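You operate a simulated robot arm through the tools that you are given. There is no shell and no other tool. Be economical: measure what you need, move in short steps, check, and stop when the job is done.

You run a simulated robot arm. Do the job below in one go: nothing can be reset, and whatever is moved stays where it is left.

## Task
Press the tens button two times. Take the red post and put it on the pale end of the stacking table. Open the table drawer, take the drying bag from the middle of the stacking table's clamp end and leave it in the inside of the table drawer, then shut the drawer. Put the starch bottle on the middle of the stacking table's clamp end away on the top of the starch table. Take the black post and leave it on the shelf under the checking bench. Switch the brake lever off. Press the join button three times. Fetch the white spool from the top of the pressing bench and set it on the clear end of the checking bench. Open the drawer of the pressing bench, take the spare collar from the top of the pressing bench and leave it in the inside of the drawer of the pressing bench, then shut the drawer. Open the spanner drawer. Do these in any order. Set down upright: red post, drying bag, starch bottle, black post.

Only the result counts: the job must be done as asked and must still hold three seconds after the hand-in. Knocking over, shifting, dropping, spilling or breaking anything else fails it.

## Robot
A 7-joint arm with a vacuum gripper on a trunk, on a base that drives. Base frame: it is fixed to the floor where the robot stands at the start and does not move with it; the origin is under the middle of the robot, x ahead of it, y to its left, z up. Readings come in mm, degrees, newtons and seconds.
Its first joint turns from -149.0 to 149.0 degrees. Places, roughly: black post [-750, -2500, 750]; brake lever [-1200, -2400, 900]; clear end of the checking bench (48x25 cm) [-820, -2480, 820]; drawer of the pressing bench [-4000, -1600, 700]; drying bag [500, -2000, 750]; inside of the drawer of the pressing bench [-4000, -1600, 700]; inside of the table drawer [300, -1900, 700]; join button [-1300, -2400, 900]; pale end of the stacking table (36x18 cm) [480, -940, 780]; red post [500, -1750, 750]; shelf under the checking bench [-1700, -2300, 200]; spanner drawer [2600, 2600, 700]; spare collar [-4000, -1750, 750]; starch bottle [500, -2250, 750]; table drawer [200, -1900, 700]; tens button [800, 0, 700]; top of the starch table [-3600, -300, 800]; white spool (5x5x3 cm) [-3900, -1700, 800]. Payload 1.06 kg.
Tool frame: the origin (TCP) lies in the middle of the cups' lips, and z points out of the cups. The gripper has 1 cup of 24 mm across, covering 24 by 24 mm (tool x, y); the bellows give 8 mm. With the vacuum on, a cup seals on a smooth face that it is pressed against (1 to 4 N); it does not hold porous or soft things. The pull reaches 23 N.
Orientation is that of the tool frame in the base frame, as a unit quaternion [x, y, z, w]. With the cups facing straight down, the tool's x points along the base's -x, its y along +y and its z along -z.

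## Interface
- The arm moves only by the tool nudge_tool. Its argument "targets" is one flat list of numbers, 7 for each row, row after row: the turn, a rotation vector about the tool's x, y, z in degrees, then the shift along the tool's x, y, z in mm, then the vacuum: 1 switches it on, -1 off. In form: [wx, wy, wz, dx, dy, dz, vac, wx, wy, wz, dx, dy, dz, vac, ...]. A call has 1 to 20 rows; each row shifts and turns the commanded pose from where the row before left it, along the tool's axes as they then stand. Rows are played at 5 a second. More than 50 mm and 8.6 degrees between two rows, or a gripper value outside its range, and nothing of the call is played. A pose out of reach is approached as far as the arm can. The call stops where the force on the tool passes 40 N (or 10 N more than at its start, if that is more) or the arm is blocked; 0.2 s more then pass. The pull builds up within a second once a cup has sealed. Time passes only in rows, and 0.2 s behind the last, so rows that do not move give it time. It gives the time, the measured TCP pose, the force on the tool (base axes) and the pull of the vacuum at its end, in the units of the frame above (readings bear some noise), with the torque about the TCP (base axes, N m) and any sound that the robot's microphone picked up.
- Cameras (640 x 400 px; columns grow to the right, rows downward): "scene" is now at [17, 105.5, 1419.1]; the picture's right is [-0.74, -0.68, 0.00], its down [-0.43, 0.46, -0.78] and it looks along [0.52, -0.57, -0.63] (base axes); focal length 278 px, centre (320, 200). "wrist" rides on the gripper at [78, 19, -96] in the tool frame; the picture's right is [-0.24, 0.97, 0.00], its down [-0.71, -0.17, -0.69] and it looks along [-0.67, -0.16, 0.73] (tool axes); focal length 243 px, centre (320, 200). There is no depth. A picture from a camera that has moved, and an enlarged one, comes with that camera's place and axes in the base frame and with its lens.
- grab_frame(camera): a new picture of that camera. The clock stands still meanwhile.
- lift_body(by): slides the trunk up (or, below 0, down) by that many mm; the arm and the scene camera ride with it, the base frame stays. It gives what a move gives, with no picture.
- roll_base(legs): drives the robot by 1 to 6 legs, each [ahead, turn to the left] in mm and degrees, along the robot's own axes; the way and the turn of a leg run together, so that a leg with both is an arc; at most 1500 mm and 180 degrees a leg. The arm and the cameras ride along, it lands a little off, and it stops where it bumps. It gives what a move gives.
- turn_head(pan, tilt): turns the head with the scene camera to pan (to the left, within 155 degrees either way) and tilt (down, from -29 to 69), counted from straight ahead of the robot. It gives what a move gives.
- enlarge(camera, box): a new picture of the part [left, top, right, bottom] of that camera's present view, enlarged. The clock stands still meanwhile.
- finish_job(): hands the job in; it is judged then, once.

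Work in short steps. Places have to be worked out from the pictures, the camera data and where the tool is seen: move nearer, look again, correct. Check each grasp and each placing, and mend what went wrong. You have 525 turns and 300 pictures in all, those below and enlarged ones among them. Switch the vacuum off and draw the arm clear of the work before you hand the job in, unless the task says otherwise.

The tools are called after ">>>" as name(argument=value, ...) on one line, values as JSON. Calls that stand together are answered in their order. nudge_tool: Moves the arm, as the interface text tells. Its arguments: {"type":"object","properties":{"targets":{"type":"array","items":{"type":"number"}}},"required":["targets"]} The other tools are called the same way: lift_body (by) slides the trunk up or down; roll_base (legs) drives the base; turn_head (pan, tilt) turns the head that bears the scene camera; grab_frame (camera) takes a picture; enlarge (camera, box) takes an enlarged picture of a part of a camera's view; finish_job () hands the job in.

At the start:

```text
time_s: 0.0
eef_pos: [676.7, -49.1, 1022.6]
tool_rot: [0.001, 1.0, 0.001, 0.001]
ft_force: [0.1, -0.2, -0.4]
ft_torque: [0.0, 0.0, -0.01]
pull: 0.1
trunk travel left (down, up): [-475.0, 235.0]
robot x, y, heading: [4.0, -1.6, -0.1]
head pan, tilt: [-47.4, 39.1]
```

scene: 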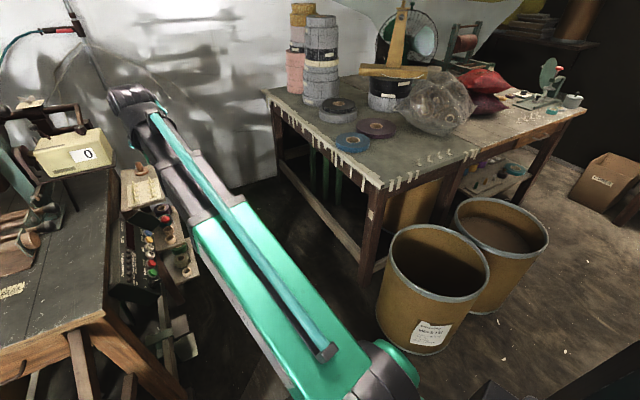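
wrist: 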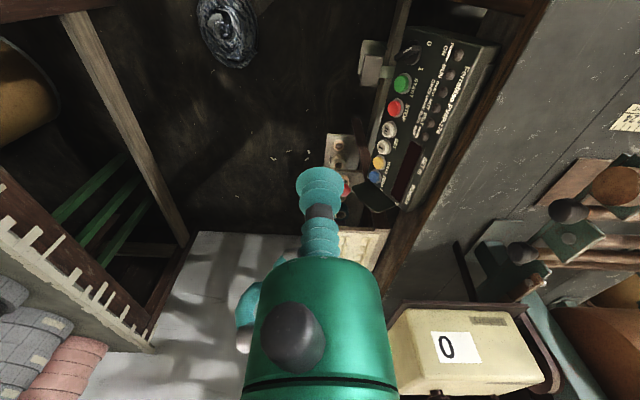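

I'll look at the button panel up close first, along with the scene view.

>>> enlarge(camera="wrist", box=[300, 0, 520, 240])

>>> turn_head(pan=-10, tilt=40)

>>> grab_frame(camera="scene")

```text
1.67 times, centred on (410, 120) of wrist
camera zoom: at [597.7, -30.9, 1119.5], right [0.24, 0.97, 0.0], down [0.71, -0.17, 0.69], along [0.67, -0.16, -0.73], focal length 404 px, centre (170, 333)
```

zoom: 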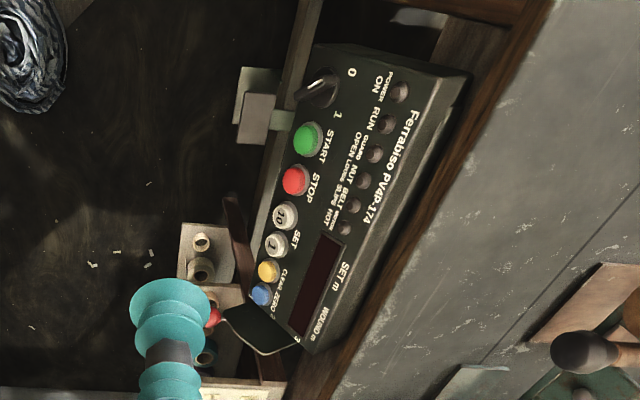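

```text
time_s: 1.0
eef_pos: [675.7, -50.5, 1022.4]
tool_rot: [0.0, 1.0, 0.0, 0.0]
ft_force: [0.3, 0.1, 0.0]
ft_torque: [0.0, -0.02, -0.02]
pull: 0.0
trunk travel left (down, up): [-475.0, 235.0]
robot x, y, heading: [-1.5, 1.9, 0.1]
head pan, tilt: [-10.0, 40.0]
```

```text
296 pictures are left
camera scene: at [42.9, 153.7, 1417.8], right [-0.17, -0.98, 0.0], down [-0.63, 0.11, -0.77], along [0.75, -0.13, -0.64], focal length 278 px, centre (320, 200)
```

scene: 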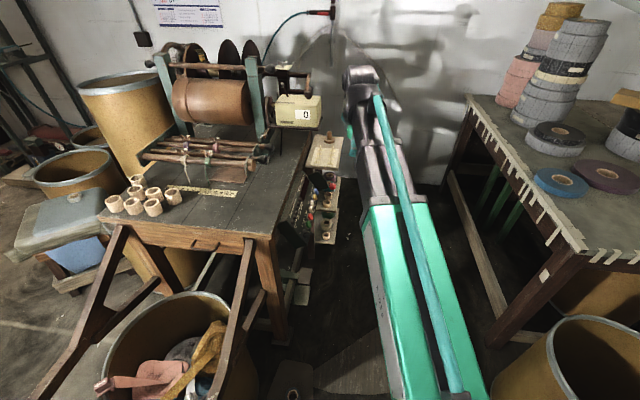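

The tens button is the white "10" one. I'll shift the wrist camera to triangulate it.

>>> nudge_tool(targets=[0, 0, 0, 0, -50, 0, -1, 0, 0, 0, 0, -50, 0, -1, 0, 0, 0, 0, -50, 50, -1, 0, 0, 0, 0, 0, 50, -1, 0, 0, 0, 0, 0, 0, -1])

>>> grab_frame(camera="wrist")

```text
refused: row 3 steps farther than a row can; nothing moved
```

```text
295 pictures are left
camera wrist: at [597.7, -30.9, 1119.5], right [0.24, 0.97, 0.0], down [0.71, -0.17, 0.69], along [0.67, -0.16, -0.73], focal length 243 px, centre (320, 200)
```

wrist: 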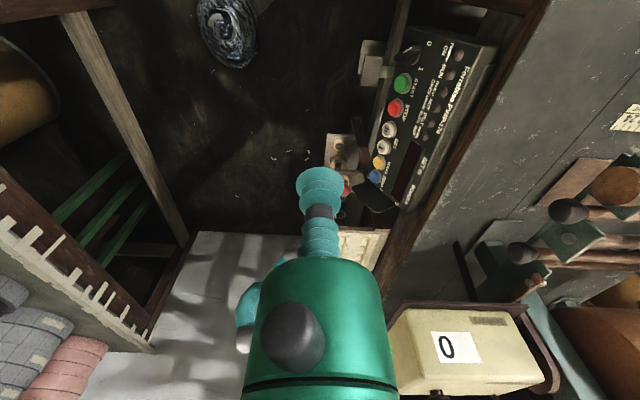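

Resend with legal step sizes.

>>> nudge_tool(targets=[0, 0, 0, 0, -48, 0, -1, 0, 0, 0, 0, -48, 0, -1, 0, 0, 0, 0, -48, 0, -1, 0, 0, 0, 0, 0, 48, -1, 0, 0, 0, 0, 0, 48, -1, 0, 0, 0, 0, 0, 48, -1, 0, 0, 0, 0, 0, 0, -1])

>>> enlarge(camera="wrist", box=[300, 0, 620, 200])

```text
time_s: 2.6
eef_pos: [676.6, -193.7, 878.9]
tool_rot: [-0.001, 1.0, 0.0, -0.001]
ft_force: [-0.7, 0.6, -0.2]
ft_torque: [-0.05, -0.03, 0.01]
pull: 0.1
trunk travel left (down, up): [-475.0, 235.0]
robot x, y, heading: [-0.3, -0.5, 0.1]
head pan, tilt: [-10.0, 40.0]
```

```text
2.00 times, centred on (460, 100) of wrist
camera zoom: at [597.5, -175.2, 975.1], right [0.24, 0.97, 0.0], down [0.71, -0.17, 0.69], along [0.67, -0.16, -0.73], focal length 485 px, centre (40, 400)
```

zoom: 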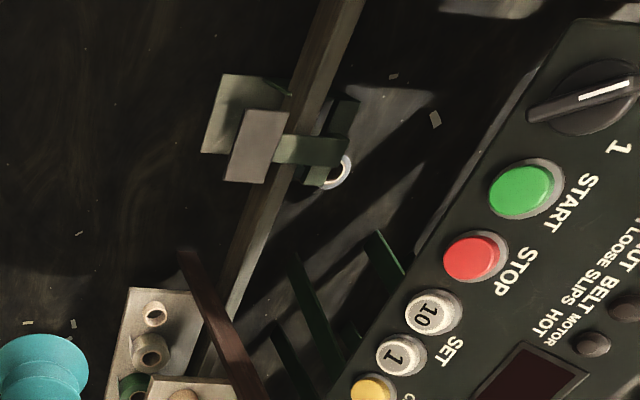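

Triangulation puts the "10" button near (847, 45, 684), face normal about (-0.22, -0.8, 0.55). I'll tilt the tool to that normal and approach to 90 mm out.

>>> nudge_tool(targets=[-7.79, -2.1, 0, 0, 0, 0, -1, -7.79, -2.1, 0, 0, 0, 0, -1, -7.79, -2.1, 0, 0, 0, 0, -1, -7.79, -2.1, 0, 0, 0, 0, -1, -7.79, -2.1, 0, 0, 0, 0, -1, -7.79, -2.1, 0, 0, 0, 0, -1, -7.79, -2.1, 0, 0, 0, 0, -1, 0, 0, 0, -16, -6.2, 41.2, -1, 0, 0, 0, -16, -6.2, 41.2, -1, 0, 0, 0, -16, -6.2, 41.2, -1, 0, 0, 0, 0, 0, 0, -1])

>>> grab_frame(camera="wrist")

```text
time_s: 5.0
eef_pos: [750.8, -111.4, 805.1]
tool_rot: [0.0, 0.881, 0.456, 0.123]
ft_force: [0.4, -0.5, -0.2]
ft_torque: [0.01, 0.0, 0.01]
pull: 0.0
trunk travel left (down, up): [-475.0, 235.0]
robot x, y, heading: [1.8, -4.0, -0.0]
head pan, tilt: [-10.0, 40.0]
```

```text
293 pictures are left
camera wrist: at [652.8, -167.8, 857.3], right [0.12, 0.54, 0.83], down [0.56, -0.73, 0.39], along [0.82, 0.42, -0.39], focal length 243 px, centre (320, 200)
```

wrist: 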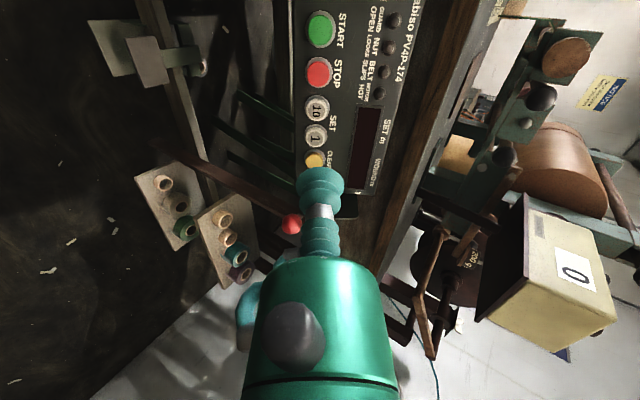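

The button refines to about (844, 46, 688). I'll close in to 30 mm off and check.

>>> nudge_tool(targets=[0, 0, 0, -11.6, -3.5, 45.5, -1, 0, 0, 0, -11.6, -3.5, 45.5, -1, 0, 0, 0, -11.6, -3.5, 45.5, -1, 0, 0, 0, -11.6, -3.5, 45.5, -1, 0, 0, 0, 0, 0, 0, -1])

>>> grab_frame(camera="wrist")

```text
time_s: 6.2
eef_pos: [838.7, 22.6, 702.5]
tool_rot: [0.0, 0.881, 0.456, 0.122]
ft_force: [-0.6, -0.1, -0.3]
ft_torque: [0.03, -0.01, 0.01]
pull: 0.0
trunk travel left (down, up): [-475.0, 235.0]
robot x, y, heading: [2.0, 0.0, 0.1]
head pan, tilt: [-10.0, 40.0]
```

```text
292 pictures are left
camera wrist: at [739.7, -34.6, 755.6], right [0.12, 0.54, 0.83], down [0.56, -0.73, 0.39], along [0.82, 0.42, -0.39], focal length 243 px, centre (320, 200)
```

wrist: 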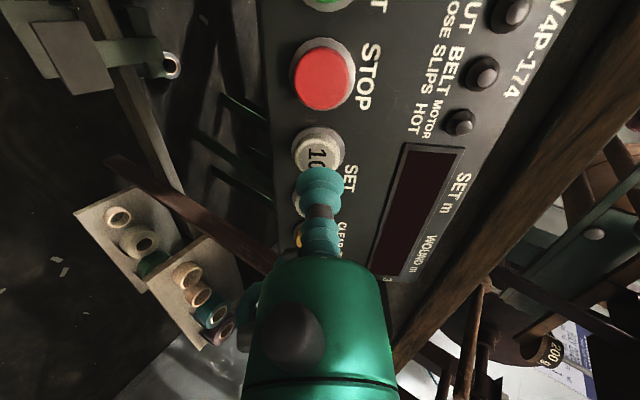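

Axis projects right onto the "10" button. I'll advance to contact and watch force and sound.

>>> nudge_tool(targets=[0, 0, 0, 0, 0, 15, -1, 0, 0, 0, 0, 0, 10, -1, 0, 0, 0, 0, 0, 4, -1, 0, 0, 0, 0, 0, 3, -1, 0, 0, 0, 0, 0, 0, -1])

```text
time_s: 7.4
eef_pos: [844.7, 48.0, 686.1]
tool_rot: [0.0, 0.881, 0.457, 0.123]
ft_force: [-1.1, -2.4, 1.9]
ft_torque: [0.0, -0.02, -0.02]
pull: 0.0
trunk travel left (down, up): [-475.0, 235.0]
robot x, y, heading: [0.5, -1.6, 0.3]
head pan, tilt: [-10.0, 40.0]
heard: click
```

A click with ~3 N contact. Back off and check the display.

>>> nudge_tool(targets=[0, 0, 0, 0, 0, -10, -1, 0, 0, 0, 0, 0, -10, -1, 0, 0, 0, 0, 0, 0, -1])

>>> grab_frame(camera="wrist")

```text
time_s: 8.2
eef_pos: [840.2, 31.8, 698.1]
tool_rot: [0.0, 0.881, 0.457, 0.123]
ft_force: [-0.3, 0.4, -0.7]
ft_torque: [-0.02, 0.01, -0.01]
pull: 0.0
trunk travel left (down, up): [-475.0, 235.0]
robot x, y, heading: [-1.9, -3.3, -0.1]
head pan, tilt: [-10.0, 40.0]
```

```text
291 pictures are left
camera wrist: at [741.4, -25.6, 749.8], right [0.12, 0.54, 0.83], down [0.56, -0.73, 0.39], along [0.82, 0.42, -0.39], focal length 243 px, centre (320, 200)
```

wrist: 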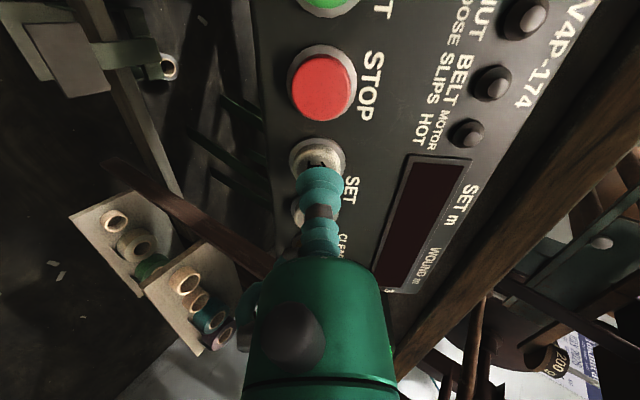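

No display feedback, so the click is the registration cue. I'll press identically once more.

>>> nudge_tool(targets=[0, 0, 0, 0, 0, 10, -1, 0, 0, 0, 0, 0, 7, -1, 0, 0, 0, 0, 0, 3, -1, 0, 0, 0, 0, 0, 0, -1])

```text
time_s: 9.2
eef_pos: [845.6, 48.4, 686.4]
tool_rot: [0.001, 0.881, 0.457, 0.123]
ft_force: [0.0, -2.0, 1.7]
ft_torque: [0.02, 0.01, 0.03]
pull: 0.0
trunk travel left (down, up): [-475.0, 235.0]
robot x, y, heading: [-2.0, 0.5, -0.0]
head pan, tilt: [-10.0, 40.0]
heard: click
```

Second click heard. I'll retract the tool and restore it to pointing down.

>>> nudge_tool(targets=[0, 0, 0, 0, 0, -30, -1, 0, 0, 0, 11.6, 3.5, -45.5, -1, 0, 0, 0, 11.6, 3.5, -45.5, -1, 0, 0, 0, 11.6, 3.5, -45.5, -1, 0, 0, 0, 11.6, 3.5, -45.5, -1, 0, 0, 0, 16, 6.2, -41.2, -1, 0, 0, 0, 16, 6.2, -41.2, -1, 0, 0, 0, 16, 6.2, -41.2, -1, 7.79, 2.1, 0, 0, 0, 0, -1, 7.79, 2.1, 0, 0, 0, 0, -1, 7.79, 2.1, 0, 0, 0, 0, -1, 7.79, 2.1, 0, 0, 0, 0, -1, 7.79, 2.1, 0, 0, 0, 0, -1, 7.79, 2.1, 0, 0, 0, 0, -1, 7.79, 2.1, 0, 0, 0, 0, -1, 0, 0, 0, 20, 0, -45, -1, 0, 0, 0, 20, 0, -45, -1])

>>> turn_head(pan=-75, tilt=35)

>>> grab_frame(camera="scene")

```text
time_s: 12.8
eef_pos: [636.1, -193.1, 968.2]
tool_rot: [0.0, 1.0, 0.001, 0.0]
ft_force: [0.0, -0.2, -0.3]
ft_torque: [0.01, 0.03, 0.02]
pull: 0.0
trunk travel left (down, up): [-475.0, 235.0]
robot x, y, heading: [-0.2, 1.6, -0.1]
head pan, tilt: [-10.0, 40.0]
```

```text
time_s: 14.2
eef_pos: [636.4, -191.8, 968.3]
tool_rot: [-0.001, 1.0, 0.0, 0.0]
ft_force: [0.0, -0.1, -0.9]
ft_torque: [0.0, -0.03, 0.0]
pull: 0.1
trunk travel left (down, up): [-475.0, 235.0]
robot x, y, heading: [-1.6, 0.1, -0.1]
head pan, tilt: [-75.0, 35.0]
```

```text
290 pictures are left
camera scene: at [-18.0, 83.3, 1425.3], right [-0.97, -0.26, 0.0], down [-0.15, 0.55, -0.82], along [0.21, -0.79, -0.57], focal length 278 px, centre (320, 200)
```

scene: 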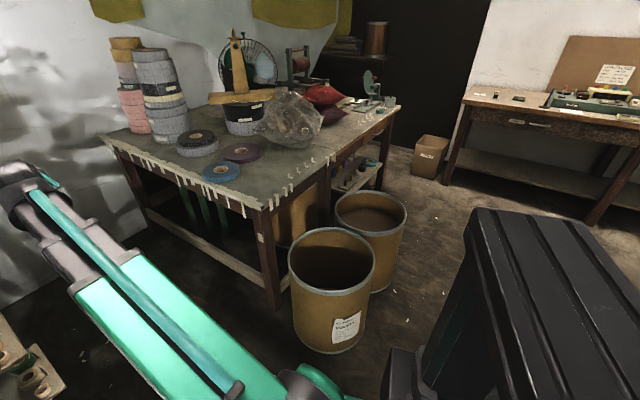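

The stacking table and the checking bench are in view; zooming on both.

>>> enlarge(camera="scene", box=[90, 20, 410, 220])

>>> enlarge(camera="scene", box=[240, 50, 420, 200])

>>> turn_head(pan=-120, tilt=25)

>>> grab_frame(camera="scene")

```text
2.00 times, centred on (250, 120) of scene
camera zoom: at [-18.0, 83.3, 1425.3], right [-0.97, -0.26, 0.0], down [-0.15, 0.55, -0.82], along [0.21, -0.79, -0.57], focal length 555 px, centre (460, 360)
```

zoom: 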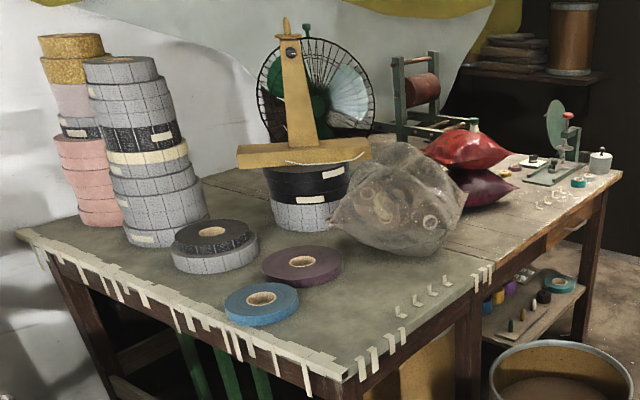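

```text
2.67 times, centred on (330, 125) of scene
camera zoom: at [-18.0, 83.3, 1425.3], right [-0.97, -0.26, 0.0], down [-0.15, 0.55, -0.82], along [0.21, -0.79, -0.57], focal length 740 px, centre (293, 400)
```

zoom: 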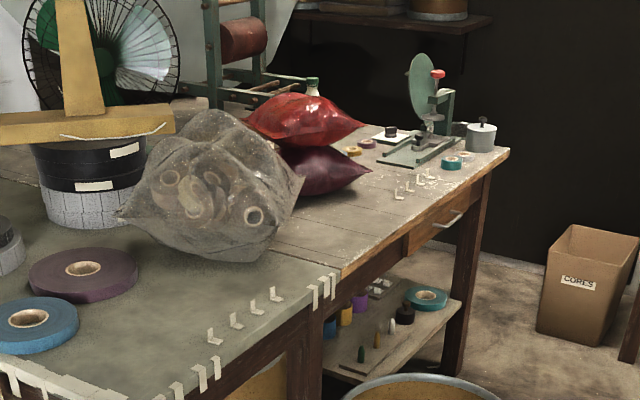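

```text
time_s: 15.3
eef_pos: [637.7, -191.2, 967.1]
tool_rot: [0.0, 1.0, 0.0, 0.0]
ft_force: [-0.2, -0.1, 0.6]
ft_torque: [-0.01, 0.0, -0.01]
pull: 0.0
trunk travel left (down, up): [-475.0, 235.0]
robot x, y, heading: [1.1, -1.4, -0.2]
head pan, tilt: [-120.0, 25.0]
```

```text
287 pictures are left
camera scene: at [-86.8, 88.5, 1441.1], right [-0.87, 0.5, 0.0], down [0.21, 0.37, -0.91], along [-0.45, -0.79, -0.42], focal length 278 px, centre (320, 200)
```

scene: 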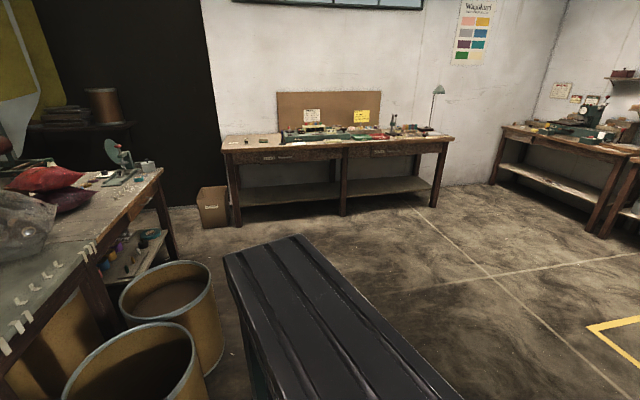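

I'll keep mapping: look at the checking bench enlarged, and further round behind for pressing bench and starch table.

>>> enlarge(camera="scene", box=[200, 70, 480, 230])

>>> turn_head(pan=-155, tilt=20)

>>> grab_frame(camera="scene")

>>> turn_head(pan=150, tilt=20)

>>> grab_frame(camera="scene")

>>> turn_head(pan=60, tilt=20)

>>> grab_frame(camera="scene")

```text
2.29 times, centred on (340, 150) of scene
camera zoom: at [-86.8, 88.5, 1441.1], right [-0.87, 0.5, 0.0], down [0.21, 0.37, -0.91], along [-0.45, -0.79, -0.42], focal length 634 px, centre (274, 314)
```

zoom: 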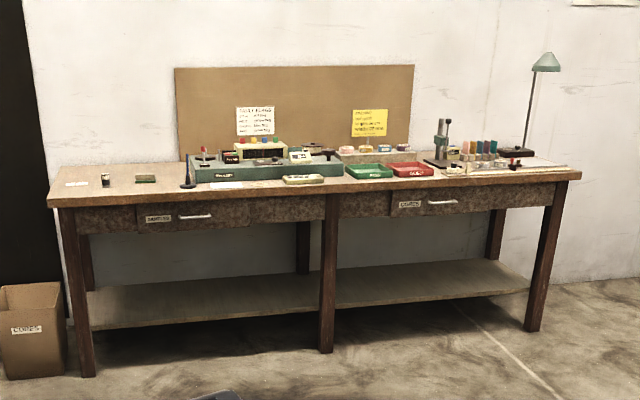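

```text
time_s: 16.3
eef_pos: [636.4, -192.5, 968.0]
tool_rot: [0.001, 1.0, 0.0, 0.0]
ft_force: [0.2, -0.3, -0.4]
ft_torque: [0.0, 0.0, -0.02]
pull: 0.0
trunk travel left (down, up): [-475.0, 235.0]
robot x, y, heading: [-1.3, -4.9, -0.2]
head pan, tilt: [-154.7, 20.0]
```

```text
285 pictures are left
camera scene: at [-125.0, 128.4, 1449.2], right [-0.43, 0.9, 0.0], down [0.31, 0.15, -0.94], along [-0.85, -0.4, -0.34], focal length 278 px, centre (320, 200)
```

scene: 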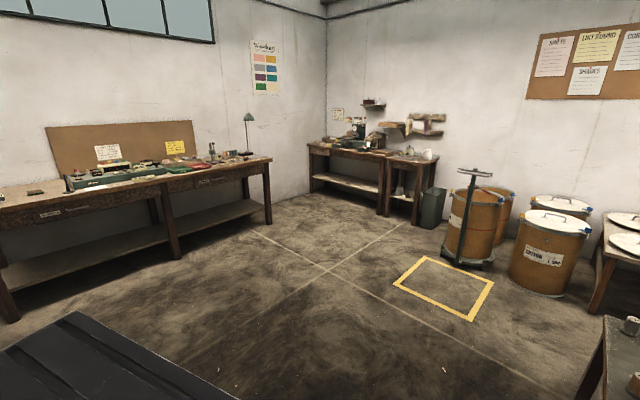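

```text
time_s: 20.5
eef_pos: [638.1, -193.3, 966.6]
tool_rot: [0.0, 1.0, -0.001, 0.0]
ft_force: [-1.2, 1.4, 0.1]
ft_torque: [0.04, -0.02, 0.02]
pull: 0.1
trunk travel left (down, up): [-475.0, 235.0]
robot x, y, heading: [-4.2, -1.9, 0.1]
head pan, tilt: [150.0, 20.0]
```

```text
284 pictures are left
camera scene: at [-121.5, 214.9, 1449.2], right [0.5, 0.87, 0.0], down [0.3, -0.17, -0.94], along [-0.81, 0.47, -0.34], focal length 278 px, centre (320, 200)
```

scene: 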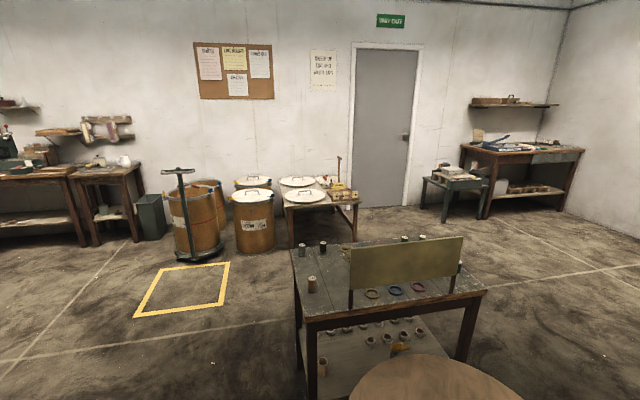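

```text
time_s: 22.1
eef_pos: [637.4, -191.8, 967.8]
tool_rot: [0.001, 1.0, 0.0, 0.0]
ft_force: [0.2, 0.0, 0.5]
ft_torque: [0.04, 0.04, -0.01]
pull: 0.1
trunk travel left (down, up): [-475.0, 235.0]
robot x, y, heading: [-0.4, -3.2, 0.0]
head pan, tilt: [60.0, 20.0]
```

```text
283 pictures are left
camera scene: at [5.7, 248.9, 1449.2], right [0.87, -0.5, 0.0], down [-0.17, -0.3, -0.94], along [0.47, 0.81, -0.34], focal length 278 px, centre (320, 200)
```

scene: 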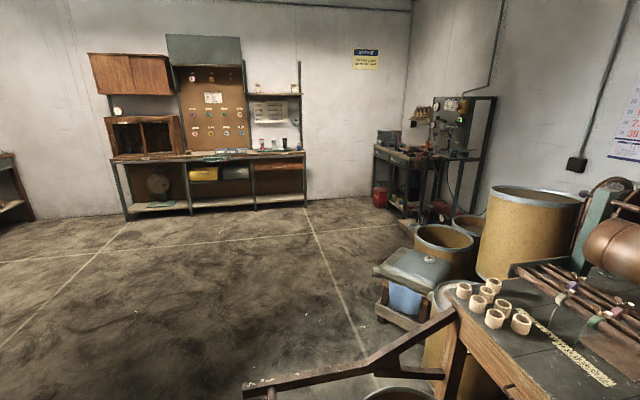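

The room layout is clear. First I'll raise and tuck the arm a bit, then drive toward the stacking table's drawer side, avoiding the two barrels.

>>> nudge_tool(targets=[0, 0, 0, 0, 0, -45, -1, 0, 0, 0, 15, 0, -45, -1, 0, 0, 0, 20, 20, -35, -1, 0, 0, 0, 20, 30, -20, -1, 0, 0, 0, 0, 40, -10, -1])

>>> roll_base(legs=[[0, -135], [1200, 0], [0, 75], [500, 0]])

>>> turn_head(pan=30, tilt=35)

>>> grab_frame(camera="scene")

```text
time_s: 22.8
eef_pos: [626.2, -193.7, 1055.9]
tool_rot: [0.0, 1.0, -0.003, 0.008]
ft_force: [9.3, -3.0, -15.0]
ft_torque: [-0.18, -0.22, -0.08]
pull: 0.1
out of reach, approached as far as the arm can: row 3
trunk travel left (down, up): [-475.0, 235.0]
robot x, y, heading: [-0.9, 3.1, -0.0]
head pan, tilt: [60.0, 20.0]
stopped in row 3: the force on the tool passed its limit at 95 N (the readings are from after the stop); the commanded pose is now the measured one
```

```text
time_s: 40.3
eef_pos: [-515.5, -1913.5, 1056.6]
tool_rot: [0.514, 0.858, -0.009, 0.007]
ft_force: [3.4, -13.5, -30.8]
ft_torque: [-1.12, -0.16, -0.01]
pull: 0.1
trunk travel left (down, up): [-475.0, 235.0]
robot x, y, heading: [-640.7, -1270.6, -61.7]
head pan, tilt: [60.0, 20.0]
```

```text
time_s: 41.2
eef_pos: [-515.4, -1912.8, 1056.6]
tool_rot: [0.514, 0.858, -0.008, 0.006]
ft_force: [1.1, -9.7, -20.0]
ft_torque: [-0.63, -0.16, 0.01]
pull: 0.1
trunk travel left (down, up): [-475.0, 235.0]
robot x, y, heading: [-638.1, -1273.6, -61.7]
head pan, tilt: [30.0, 35.0]
```

```text
282 pictures are left
camera scene: at [-433.7, -1198.4, 1425.4], right [-0.53, -0.85, 0.0], down [-0.49, 0.3, -0.82], along [0.7, -0.43, -0.57], focal length 278 px, centre (320, 200)
```

scene: 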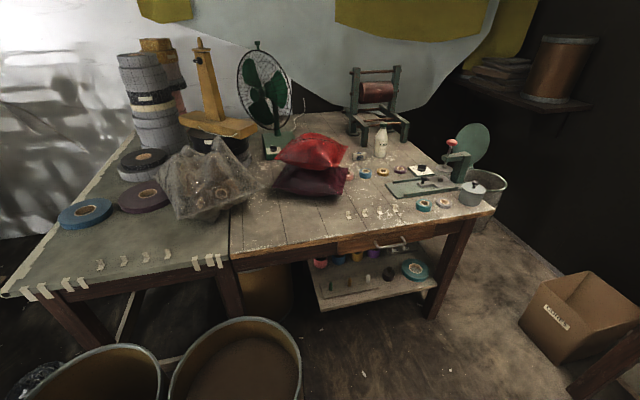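

Some residual force on the tool from the reach limit; I'll relax the arm forward and down, then zoom in on the stacking table's clamp end.

>>> nudge_tool(targets=[0, 0, 0, -20, 0, 30, -1, 0, 0, 0, -20, 0, 20, -1, 0, 0, 0, 0, 0, 0, -1])

>>> enlarge(camera="scene", box=[240, 100, 520, 300])

>>> enlarge(camera="scene", box=[330, 130, 490, 230])

```text
time_s: 42.0
eef_pos: [-495.4, -1949.0, 1008.4]
tool_rot: [0.514, 0.858, -0.008, 0.006]
ft_force: [-0.3, 0.8, -0.1]
ft_torque: [-0.04, -0.01, -0.03]
pull: 0.0
trunk travel left (down, up): [-475.0, 235.0]
robot x, y, heading: [-640.8, -1271.8, -61.7]
head pan, tilt: [30.0, 35.0]
```

```text
2.00 times, centred on (380, 200) of scene
camera zoom: at [-433.7, -1198.6, 1425.3], right [-0.53, -0.85, 0.0], down [-0.49, 0.3, -0.82], along [0.7, -0.43, -0.57], focal length 555 px, centre (200, 200)
```

zoom: 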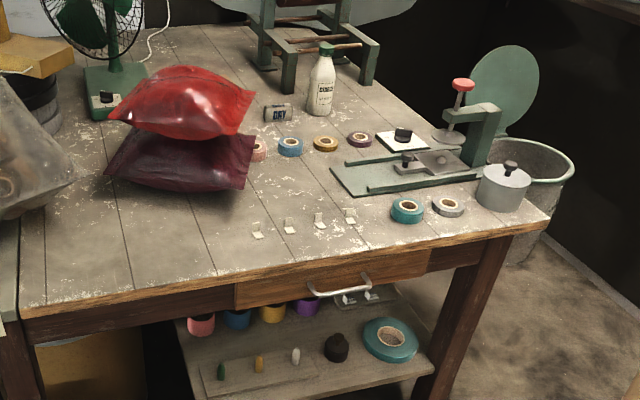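

```text
4.00 times, centred on (410, 180) of scene
camera zoom: at [-433.7, -1198.6, 1425.3], right [-0.53, -0.85, 0.0], down [-0.49, 0.3, -0.82], along [0.7, -0.43, -0.57], focal length 1110 px, centre (-40, 280)
```

zoom: 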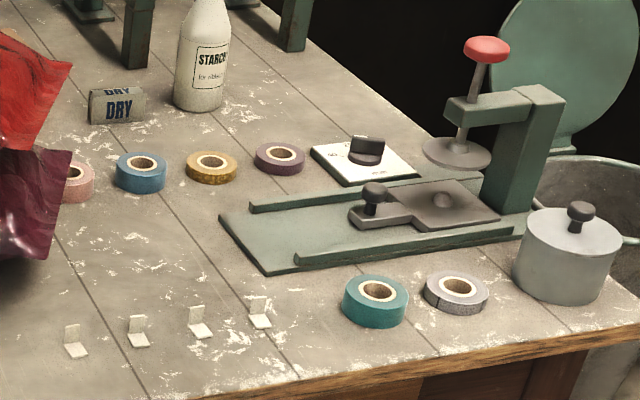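

The starch bottle, the "DRY" bag, and the drawer are visible; the red post must be hidden behind the bags. I'll check the base footprint by looking down.

>>> turn_head(pan=30, tilt=69)

>>> grab_frame(camera="scene")

>>> grab_frame(camera="wrist")

```text
time_s: 43.0
eef_pos: [-497.8, -1948.6, 1007.9]
tool_rot: [0.515, 0.857, -0.008, 0.007]
ft_force: [0.7, 0.5, 0.5]
ft_torque: [-0.01, 0.02, -0.03]
pull: 0.1
trunk travel left (down, up): [-475.0, 235.0]
robot x, y, heading: [-642.2, -1272.4, -61.9]
head pan, tilt: [30.0, 68.8]
```

```text
279 pictures are left
camera scene: at [-461.0, -1181.6, 1381.7], right [-0.53, -0.85, 0.0], down [-0.79, 0.49, -0.36], along [0.31, -0.19, -0.93], focal length 278 px, centre (320, 200)
```

scene: 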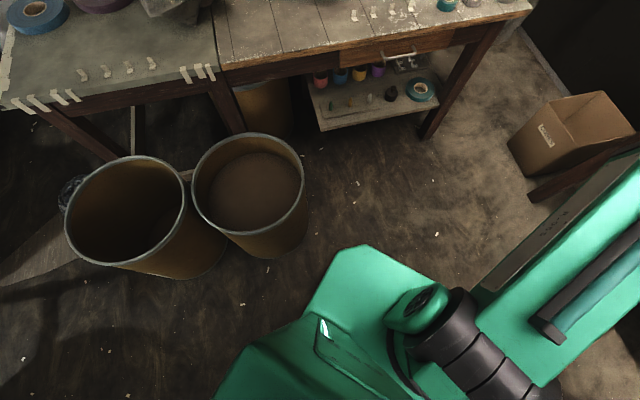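

```text
278 pictures are left
camera wrist: at [-517.5, -1868.8, 1103.1], right [0.97, 0.25, 0.0], down [0.18, -0.69, 0.7], along [0.17, -0.68, -0.71], focal length 243 px, centre (320, 200)
```

wrist: 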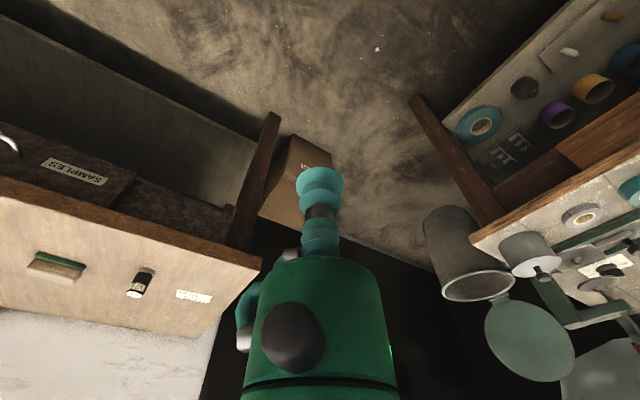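

The base front is about 300 mm from its axis, so I can get close to the table. I'll lift the trunk so the arm clears the objects, and drive in to about 400 mm before the drawer edge, facing it.

>>> lift_body(by=150)

>>> roll_base(legs=[[0, 9], [580, 0], [0, 36]])

>>> turn_head(pan=0, tilt=50)

>>> grab_frame(camera="scene")

>>> grab_frame(camera="wrist")

```text
time_s: 44.8
eef_pos: [-497.5, -1948.3, 1158.0]
tool_rot: [0.514, 0.858, -0.008, 0.007]
ft_force: [0.7, 0.6, -0.4]
ft_torque: [0.02, -0.01, -0.01]
pull: 0.1
trunk travel left (down, up): [-625.0, 85.0]
robot x, y, heading: [-643.6, -1269.6, -61.6]
head pan, tilt: [30.0, 68.8]
```

```text
time_s: 50.4
eef_pos: [286.7, -2115.5, 1158.9]
tool_rot: [0.151, 0.988, -0.005, 0.008]
ft_force: [-0.5, 1.0, 0.4]
ft_torque: [0.0, 0.04, -0.02]
pull: 0.0
trunk travel left (down, up): [-625.0, 85.0]
robot x, y, heading: [-292.7, -1737.8, -17.3]
head pan, tilt: [30.0, 68.8]
```

```text
time_s: 51.4
eef_pos: [286.4, -2115.5, 1159.1]
tool_rot: [0.151, 0.989, -0.005, 0.009]
ft_force: [-0.1, -0.1, -0.6]
ft_torque: [-0.01, 0.03, -0.04]
pull: 0.1
trunk travel left (down, up): [-625.0, 85.0]
robot x, y, heading: [-290.8, -1734.3, -17.1]
head pan, tilt: [0.0, 50.0]
```

```text
277 pictures are left
camera scene: at [-207.4, -1582.6, 1553.6], right [-0.3, -0.96, 0.0], down [-0.73, 0.23, -0.64], along [0.61, -0.19, -0.77], focal length 278 px, centre (320, 200)
```

scene: 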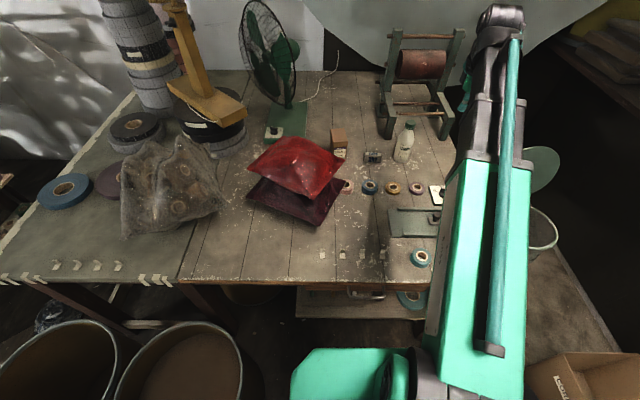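

```text
276 pictures are left
camera wrist: at [215.5, -2072.9, 1253.1], right [0.51, 0.86, 0.0], down [0.61, -0.37, 0.7], along [0.6, -0.36, -0.71], focal length 243 px, centre (320, 200)
```

wrist: 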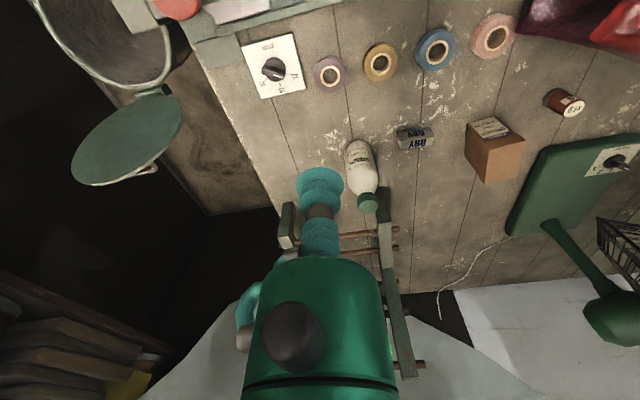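

The wrist view shows the red post behind the bags, the brown box, the DRY bag and the starch bottle. Zooming in.

>>> enlarge(camera="wrist", box=[320, 60, 640, 260])

```text
2.00 times, centred on (480, 160) of wrist
camera zoom: at [215.5, -2072.9, 1253.1], right [0.51, 0.86, 0.0], down [0.61, -0.37, 0.7], along [0.6, -0.36, -0.71], focal length 485 px, centre (0, 280)
```

zoom: 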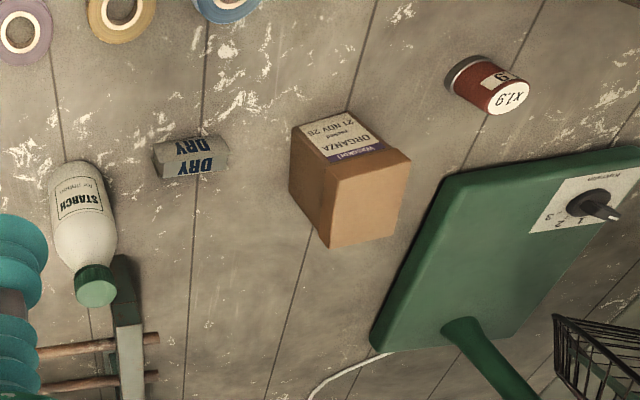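

The red post stands at about (628, -1762), top z≈803. I'll move above it at the current height and look again.

>>> nudge_tool(targets=[0, 0, 0, -22.3, 43.9, 0, -1, 0, 0, 0, -22.3, 43.9, 0, -1, 0, 0, 0, -22.3, 43.9, 0, -1, 0, 0, 0, -22.3, 43.9, 0, -1, 0, 0, 0, -22.3, 43.9, 0, -1, 0, 0, 0, -22.3, 43.9, 0, -1, 0, 0, 0, -22.3, 43.9, 0, -1, 0, 0, 0, -22.3, 43.9, 0, -1, 0, 0, 0, -22.3, 43.9, 0, -1, 0, 0, 0, -22.3, 43.9, 0, -1, 0, 0, 0, 0, 0, 40, -1, 0, 0, 0, 0, 0, 40, -1, 0, 0, 0, 0, 0, 40, -1, 0, 0, 0, 0, 0, 0, -1])

>>> grab_frame(camera="wrist")

>>> grab_frame(camera="scene")

```text
time_s: 54.4
eef_pos: [630.3, -1762.7, 1039.5]
tool_rot: [0.15, 0.989, -0.005, 0.009]
ft_force: [-0.6, 0.6, -1.0]
ft_torque: [-0.02, 0.0, -0.01]
pull: 0.1
trunk travel left (down, up): [-625.0, 85.0]
robot x, y, heading: [-290.8, -1733.0, -17.2]
head pan, tilt: [0.0, 50.0]
```

```text
274 pictures are left
camera wrist: at [559.8, -1720.6, 1134.2], right [0.51, 0.86, 0.0], down [0.61, -0.37, 0.7], along [0.6, -0.36, -0.71], focal length 243 px, centre (320, 200)
```

wrist: 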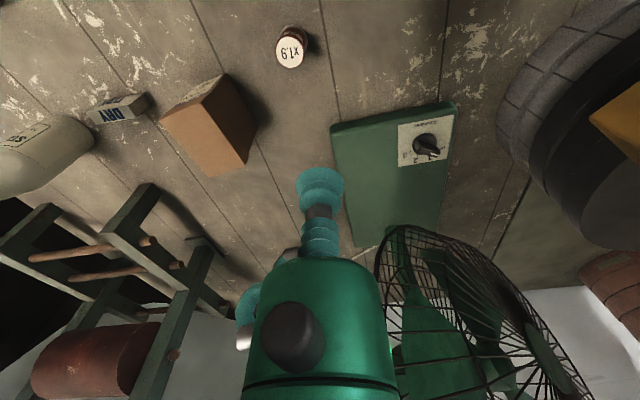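

```text
273 pictures are left
camera scene: at [-207.3, -1582.7, 1553.6], right [-0.3, -0.95, 0.0], down [-0.73, 0.23, -0.64], along [0.61, -0.19, -0.77], focal length 278 px, centre (320, 200)
```

scene: 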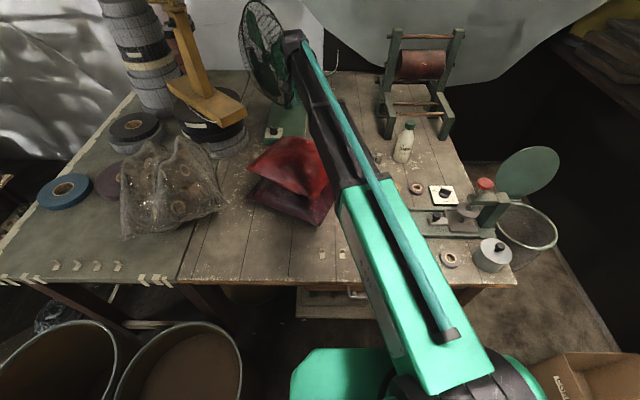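

Cross-checking the rays gives the table top at z≈790 and the post top at about (601, -1784, 838). I'll shift over it and descend part-way.

>>> nudge_tool(targets=[0, 0, 0, 21.5, -28.6, 0, -1, 0, 0, 0, 0, 0, 40, -1, 0, 0, 0, 0, 0, 40, -1, 0, 0, 0, 0, 0, 20, -1, 0, 0, 0, 0, 0, 0, -1])

>>> grab_frame(camera="wrist")

>>> enlarge(camera="scene", box=[220, 20, 460, 220])

```text
time_s: 55.6
eef_pos: [603.7, -1784.3, 940.4]
tool_rot: [0.151, 0.988, -0.004, 0.01]
ft_force: [0.0, 0.2, -0.2]
ft_torque: [-0.01, 0.02, 0.01]
pull: 0.1
trunk travel left (down, up): [-625.0, 85.0]
robot x, y, heading: [-292.7, -1733.6, -17.2]
head pan, tilt: [0.0, 50.0]
```

```text
272 pictures are left
camera wrist: at [532.7, -1742.7, 1034.3], right [0.51, 0.86, 0.0], down [0.61, -0.37, 0.7], along [0.6, -0.36, -0.71], focal length 243 px, centre (320, 200)
```

wrist: 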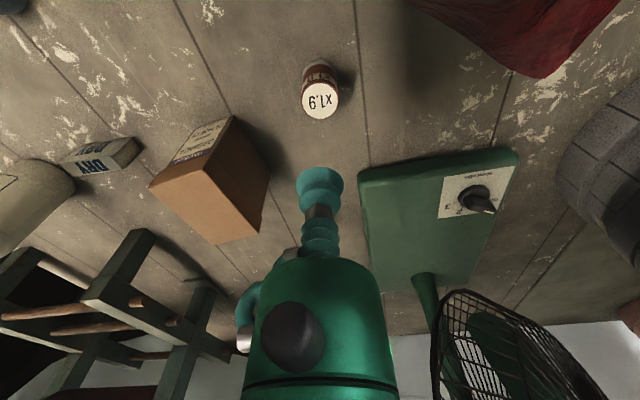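

```text
2.00 times, centred on (340, 120) of scene
camera zoom: at [-207.2, -1582.6, 1553.6], right [-0.3, -0.95, 0.0], down [-0.73, 0.23, -0.64], along [0.61, -0.19, -0.77], focal length 555 px, centre (280, 360)
```

zoom: 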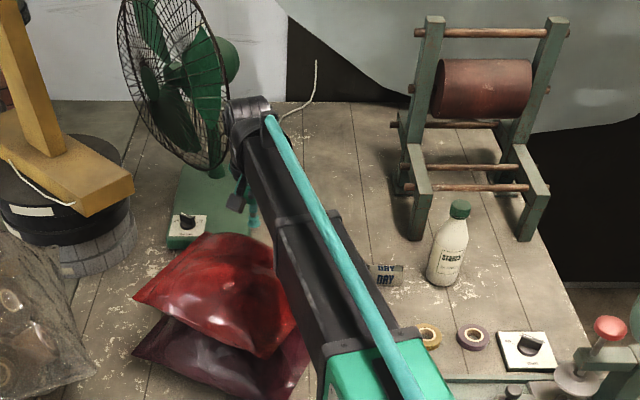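

The post top is centred on the tool axis, about 105 mm below. Descend with vacuum on.

>>> nudge_tool(targets=[0, 0, 0, 0, 0, 45, 1, 0, 0, 0, 0, 0, 40, 1, 0, 0, 0, 0, 0, 10, 1, 0, 0, 0, 0, 0, 4, 1, 0, 0, 0, 0, 0, 0, 1])

>>> grab_frame(camera="wrist")

```text
time_s: 56.8
eef_pos: [604.8, -1787.2, 841.0]
tool_rot: [0.151, 0.989, -0.004, 0.009]
ft_force: [1.3, -1.0, 1.6]
ft_torque: [0.18, 0.19, 0.03]
pull: 0.1
trunk travel left (down, up): [-625.0, 85.0]
robot x, y, heading: [-293.2, -1735.5, -17.3]
head pan, tilt: [0.0, 50.0]
```

```text
270 pictures are left
camera wrist: at [534.1, -1744.6, 936.0], right [0.51, 0.86, 0.0], down [0.61, -0.37, 0.7], along [0.6, -0.36, -0.71], focal length 243 px, centre (320, 200)
```

wrist: 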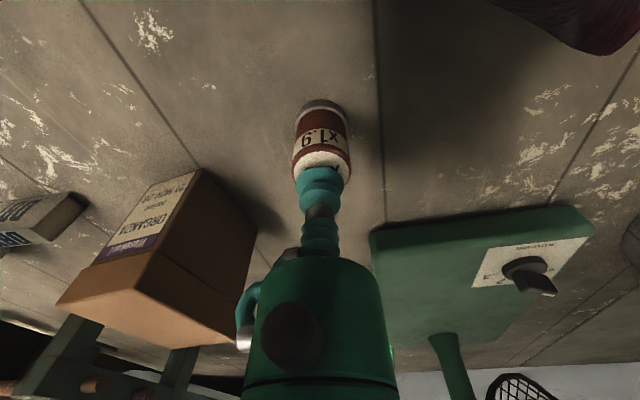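

The cup touched the far edge of the top. I'll back up slightly and look closely to correct.

>>> nudge_tool(targets=[0, 0, 0, 0, 0, -15, 1, 0, 0, 0, 8, 0, 0, 1, 0, 0, 0, 0, 0, 0, 1])

>>> enlarge(camera="wrist", box=[240, 60, 400, 200])

```text
time_s: 57.6
eef_pos: [598.3, -1785.1, 857.3]
tool_rot: [0.149, 0.989, -0.005, 0.008]
ft_force: [0.5, -0.4, 0.3]
ft_torque: [0.0, -0.02, -0.01]
pull: 0.0
trunk travel left (down, up): [-625.0, 85.0]
robot x, y, heading: [-291.0, -1734.0, -17.4]
head pan, tilt: [0.0, 50.0]
```

```text
2.86 times, centred on (320, 130) of wrist
camera zoom: at [526.6, -1741.9, 950.6], right [0.51, 0.86, 0.0], down [0.61, -0.37, 0.7], along [0.6, -0.36, -0.71], focal length 693 px, centre (320, 400)
```

zoom: 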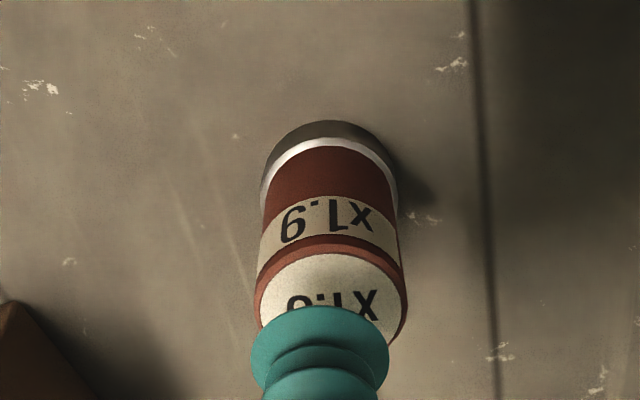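

Now the axis is within ~2 mm of the top's centre; correct sideways 2 mm and press gently.

>>> nudge_tool(targets=[0, 0, 0, -1, 2, 8, 1, 0, 0, 0, 0, 0, 6, 1, 0, 0, 0, 0, 0, 3, 1, 0, 0, 0, 0, 0, 0, 1, 0, 0, 0, 0, 0, 0, 1, 0, 0, 0, 0, 0, 0, 1])

```text
time_s: 59.0
eef_pos: [600.2, -1783.2, 838.6]
tool_rot: [0.151, 0.989, -0.004, 0.009]
ft_force: [-0.1, -0.8, -1.5]
ft_torque: [0.02, 0.01, -0.02]
pull: 23.3
trunk travel left (down, up): [-625.0, 85.0]
robot x, y, heading: [-290.2, -1732.8, -17.1]
head pan, tilt: [0.0, 50.0]
```

Sealed with 23 N. Lift straight up.

>>> nudge_tool(targets=[0, 0, 0, 0, 0, -20, 1, 0, 0, 0, 0, 0, -45, 1, 0, 0, 0, 0, 0, -45, 1, 0, 0, 0, 0, 0, -45, 1, 0, 0, 0, 0, 0, -45, 1, 0, 0, 0, 0, 0, 0, 1])

>>> turn_head(pan=50, tilt=45)

>>> grab_frame(camera="scene")

```text
time_s: 60.4
eef_pos: [595.6, -1780.7, 1038.7]
tool_rot: [0.151, 0.989, -0.005, 0.009]
ft_force: [-0.1, 0.3, -1.5]
ft_torque: [-0.03, 0.03, -0.04]
pull: 23.1
trunk travel left (down, up): [-625.0, 85.0]
robot x, y, heading: [-292.5, -1735.8, -17.3]
head pan, tilt: [0.0, 50.0]
```

```text
time_s: 61.6
eef_pos: [595.7, -1780.7, 1039.8]
tool_rot: [0.149, 0.989, -0.005, 0.009]
ft_force: [-0.7, -0.3, -2.8]
ft_torque: [-0.03, 0.03, 0.01]
pull: 22.8
trunk travel left (down, up): [-625.0, 85.0]
robot x, y, heading: [-291.5, -1732.5, -17.1]
head pan, tilt: [50.0, 45.0]
```

```text
268 pictures are left
camera scene: at [-212.3, -1515.9, 1560.5], right [0.54, -0.84, 0.0], down [-0.6, -0.38, -0.71], along [0.59, 0.38, -0.71], focal length 278 px, centre (320, 200)
```

scene: 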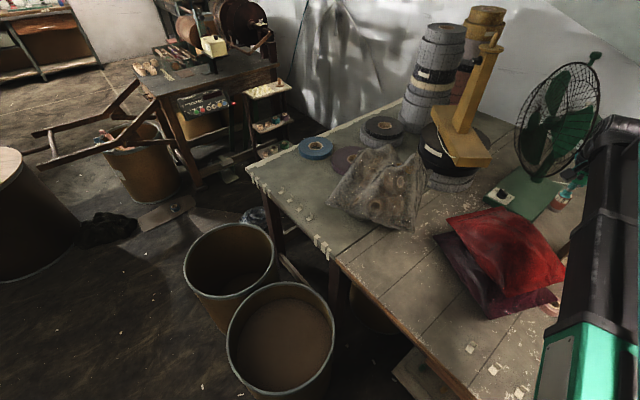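

I'll zoom on the pale end's surface to choose the placing spot.

>>> enlarge(camera="scene", box=[230, 110, 420, 260])

```text
2.67 times, centred on (325, 185) of scene
camera zoom: at [-212.3, -1515.9, 1560.5], right [0.54, -0.84, 0.0], down [-0.6, -0.38, -0.71], along [0.59, 0.38, -0.71], focal length 740 px, centre (307, 240)
```

zoom: 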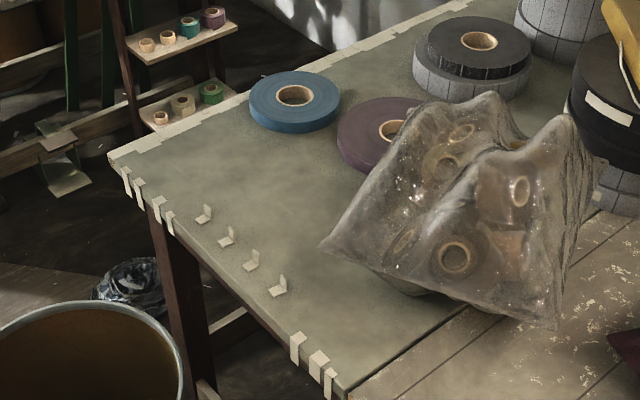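

The spot is out of reach from here because of the barrels, so I'll drive round to the other end of the table. First, tuck the arm in with the post raised.

>>> nudge_tool(targets=[0, 0, 0, 0, 0, -45, 1, 0, 0, 0, 0, 0, -45, 1, 0, 0, 0, 40, 0, 0, 1, 0, 0, 0, 40, 0, 0, 1, 0, 0, 0, 40, 0, 0, 1, 0, 0, 0, 40, 0, 0, 1, 0, 0, 0, 40, 0, 0, 1, 0, 0, 0, 0, 0, 0, 1])

>>> roll_base(legs=[[-560, 0], [0, 102], [1300, 0], [0, -85]])

>>> turn_head(pan=-10, tilt=35)

>>> grab_frame(camera="scene")

```text
time_s: 63.4
eef_pos: [404.1, -1719.3, 1123.9]
tool_rot: [0.15, 0.989, -0.005, 0.009]
ft_force: [-0.4, 0.3, -2.2]
ft_torque: [-0.01, 0.02, -0.01]
pull: 23.3
trunk travel left (down, up): [-625.0, 85.0]
robot x, y, heading: [-292.5, -1736.8, -17.1]
head pan, tilt: [50.0, 45.0]
```

```text
time_s: 80.6
eef_pos: [-34.8, -66.8, 1123.5]
tool_rot: [0.006, 1.0, -0.004, 0.009]
ft_force: [-0.5, 0.6, -0.5]
ft_torque: [0.01, -0.03, 0.01]
pull: 0.1
trunk travel left (down, up): [-625.0, 85.0]
robot x, y, heading: [-696.9, -281.6, -0.6]
head pan, tilt: [50.0, 45.0]
```

```text
time_s: 81.9
eef_pos: [-35.5, -67.9, 1123.9]
tool_rot: [0.006, 1.0, -0.005, 0.01]
ft_force: [0.1, -0.2, 0.8]
ft_torque: [0.01, 0.01, 0.0]
pull: 0.1
trunk travel left (down, up): [-625.0, 85.0]
robot x, y, heading: [-700.0, -281.9, -0.5]
head pan, tilt: [-10.0, 35.0]
```

```text
266 pictures are left
camera scene: at [-651.7, -126.5, 1575.3], right [-0.18, -0.98, 0.0], down [-0.56, 0.11, -0.82], along [0.81, -0.15, -0.57], focal length 278 px, centre (320, 200)
```

scene: 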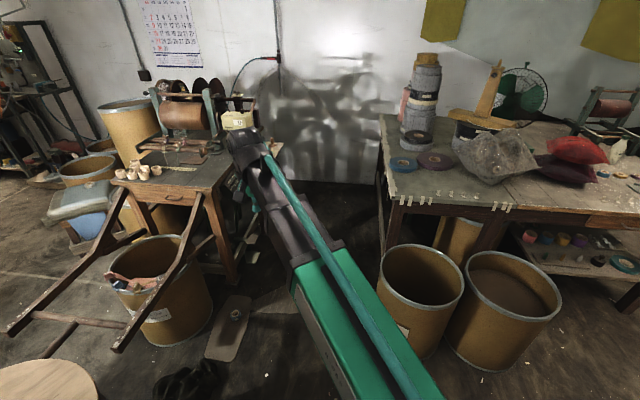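

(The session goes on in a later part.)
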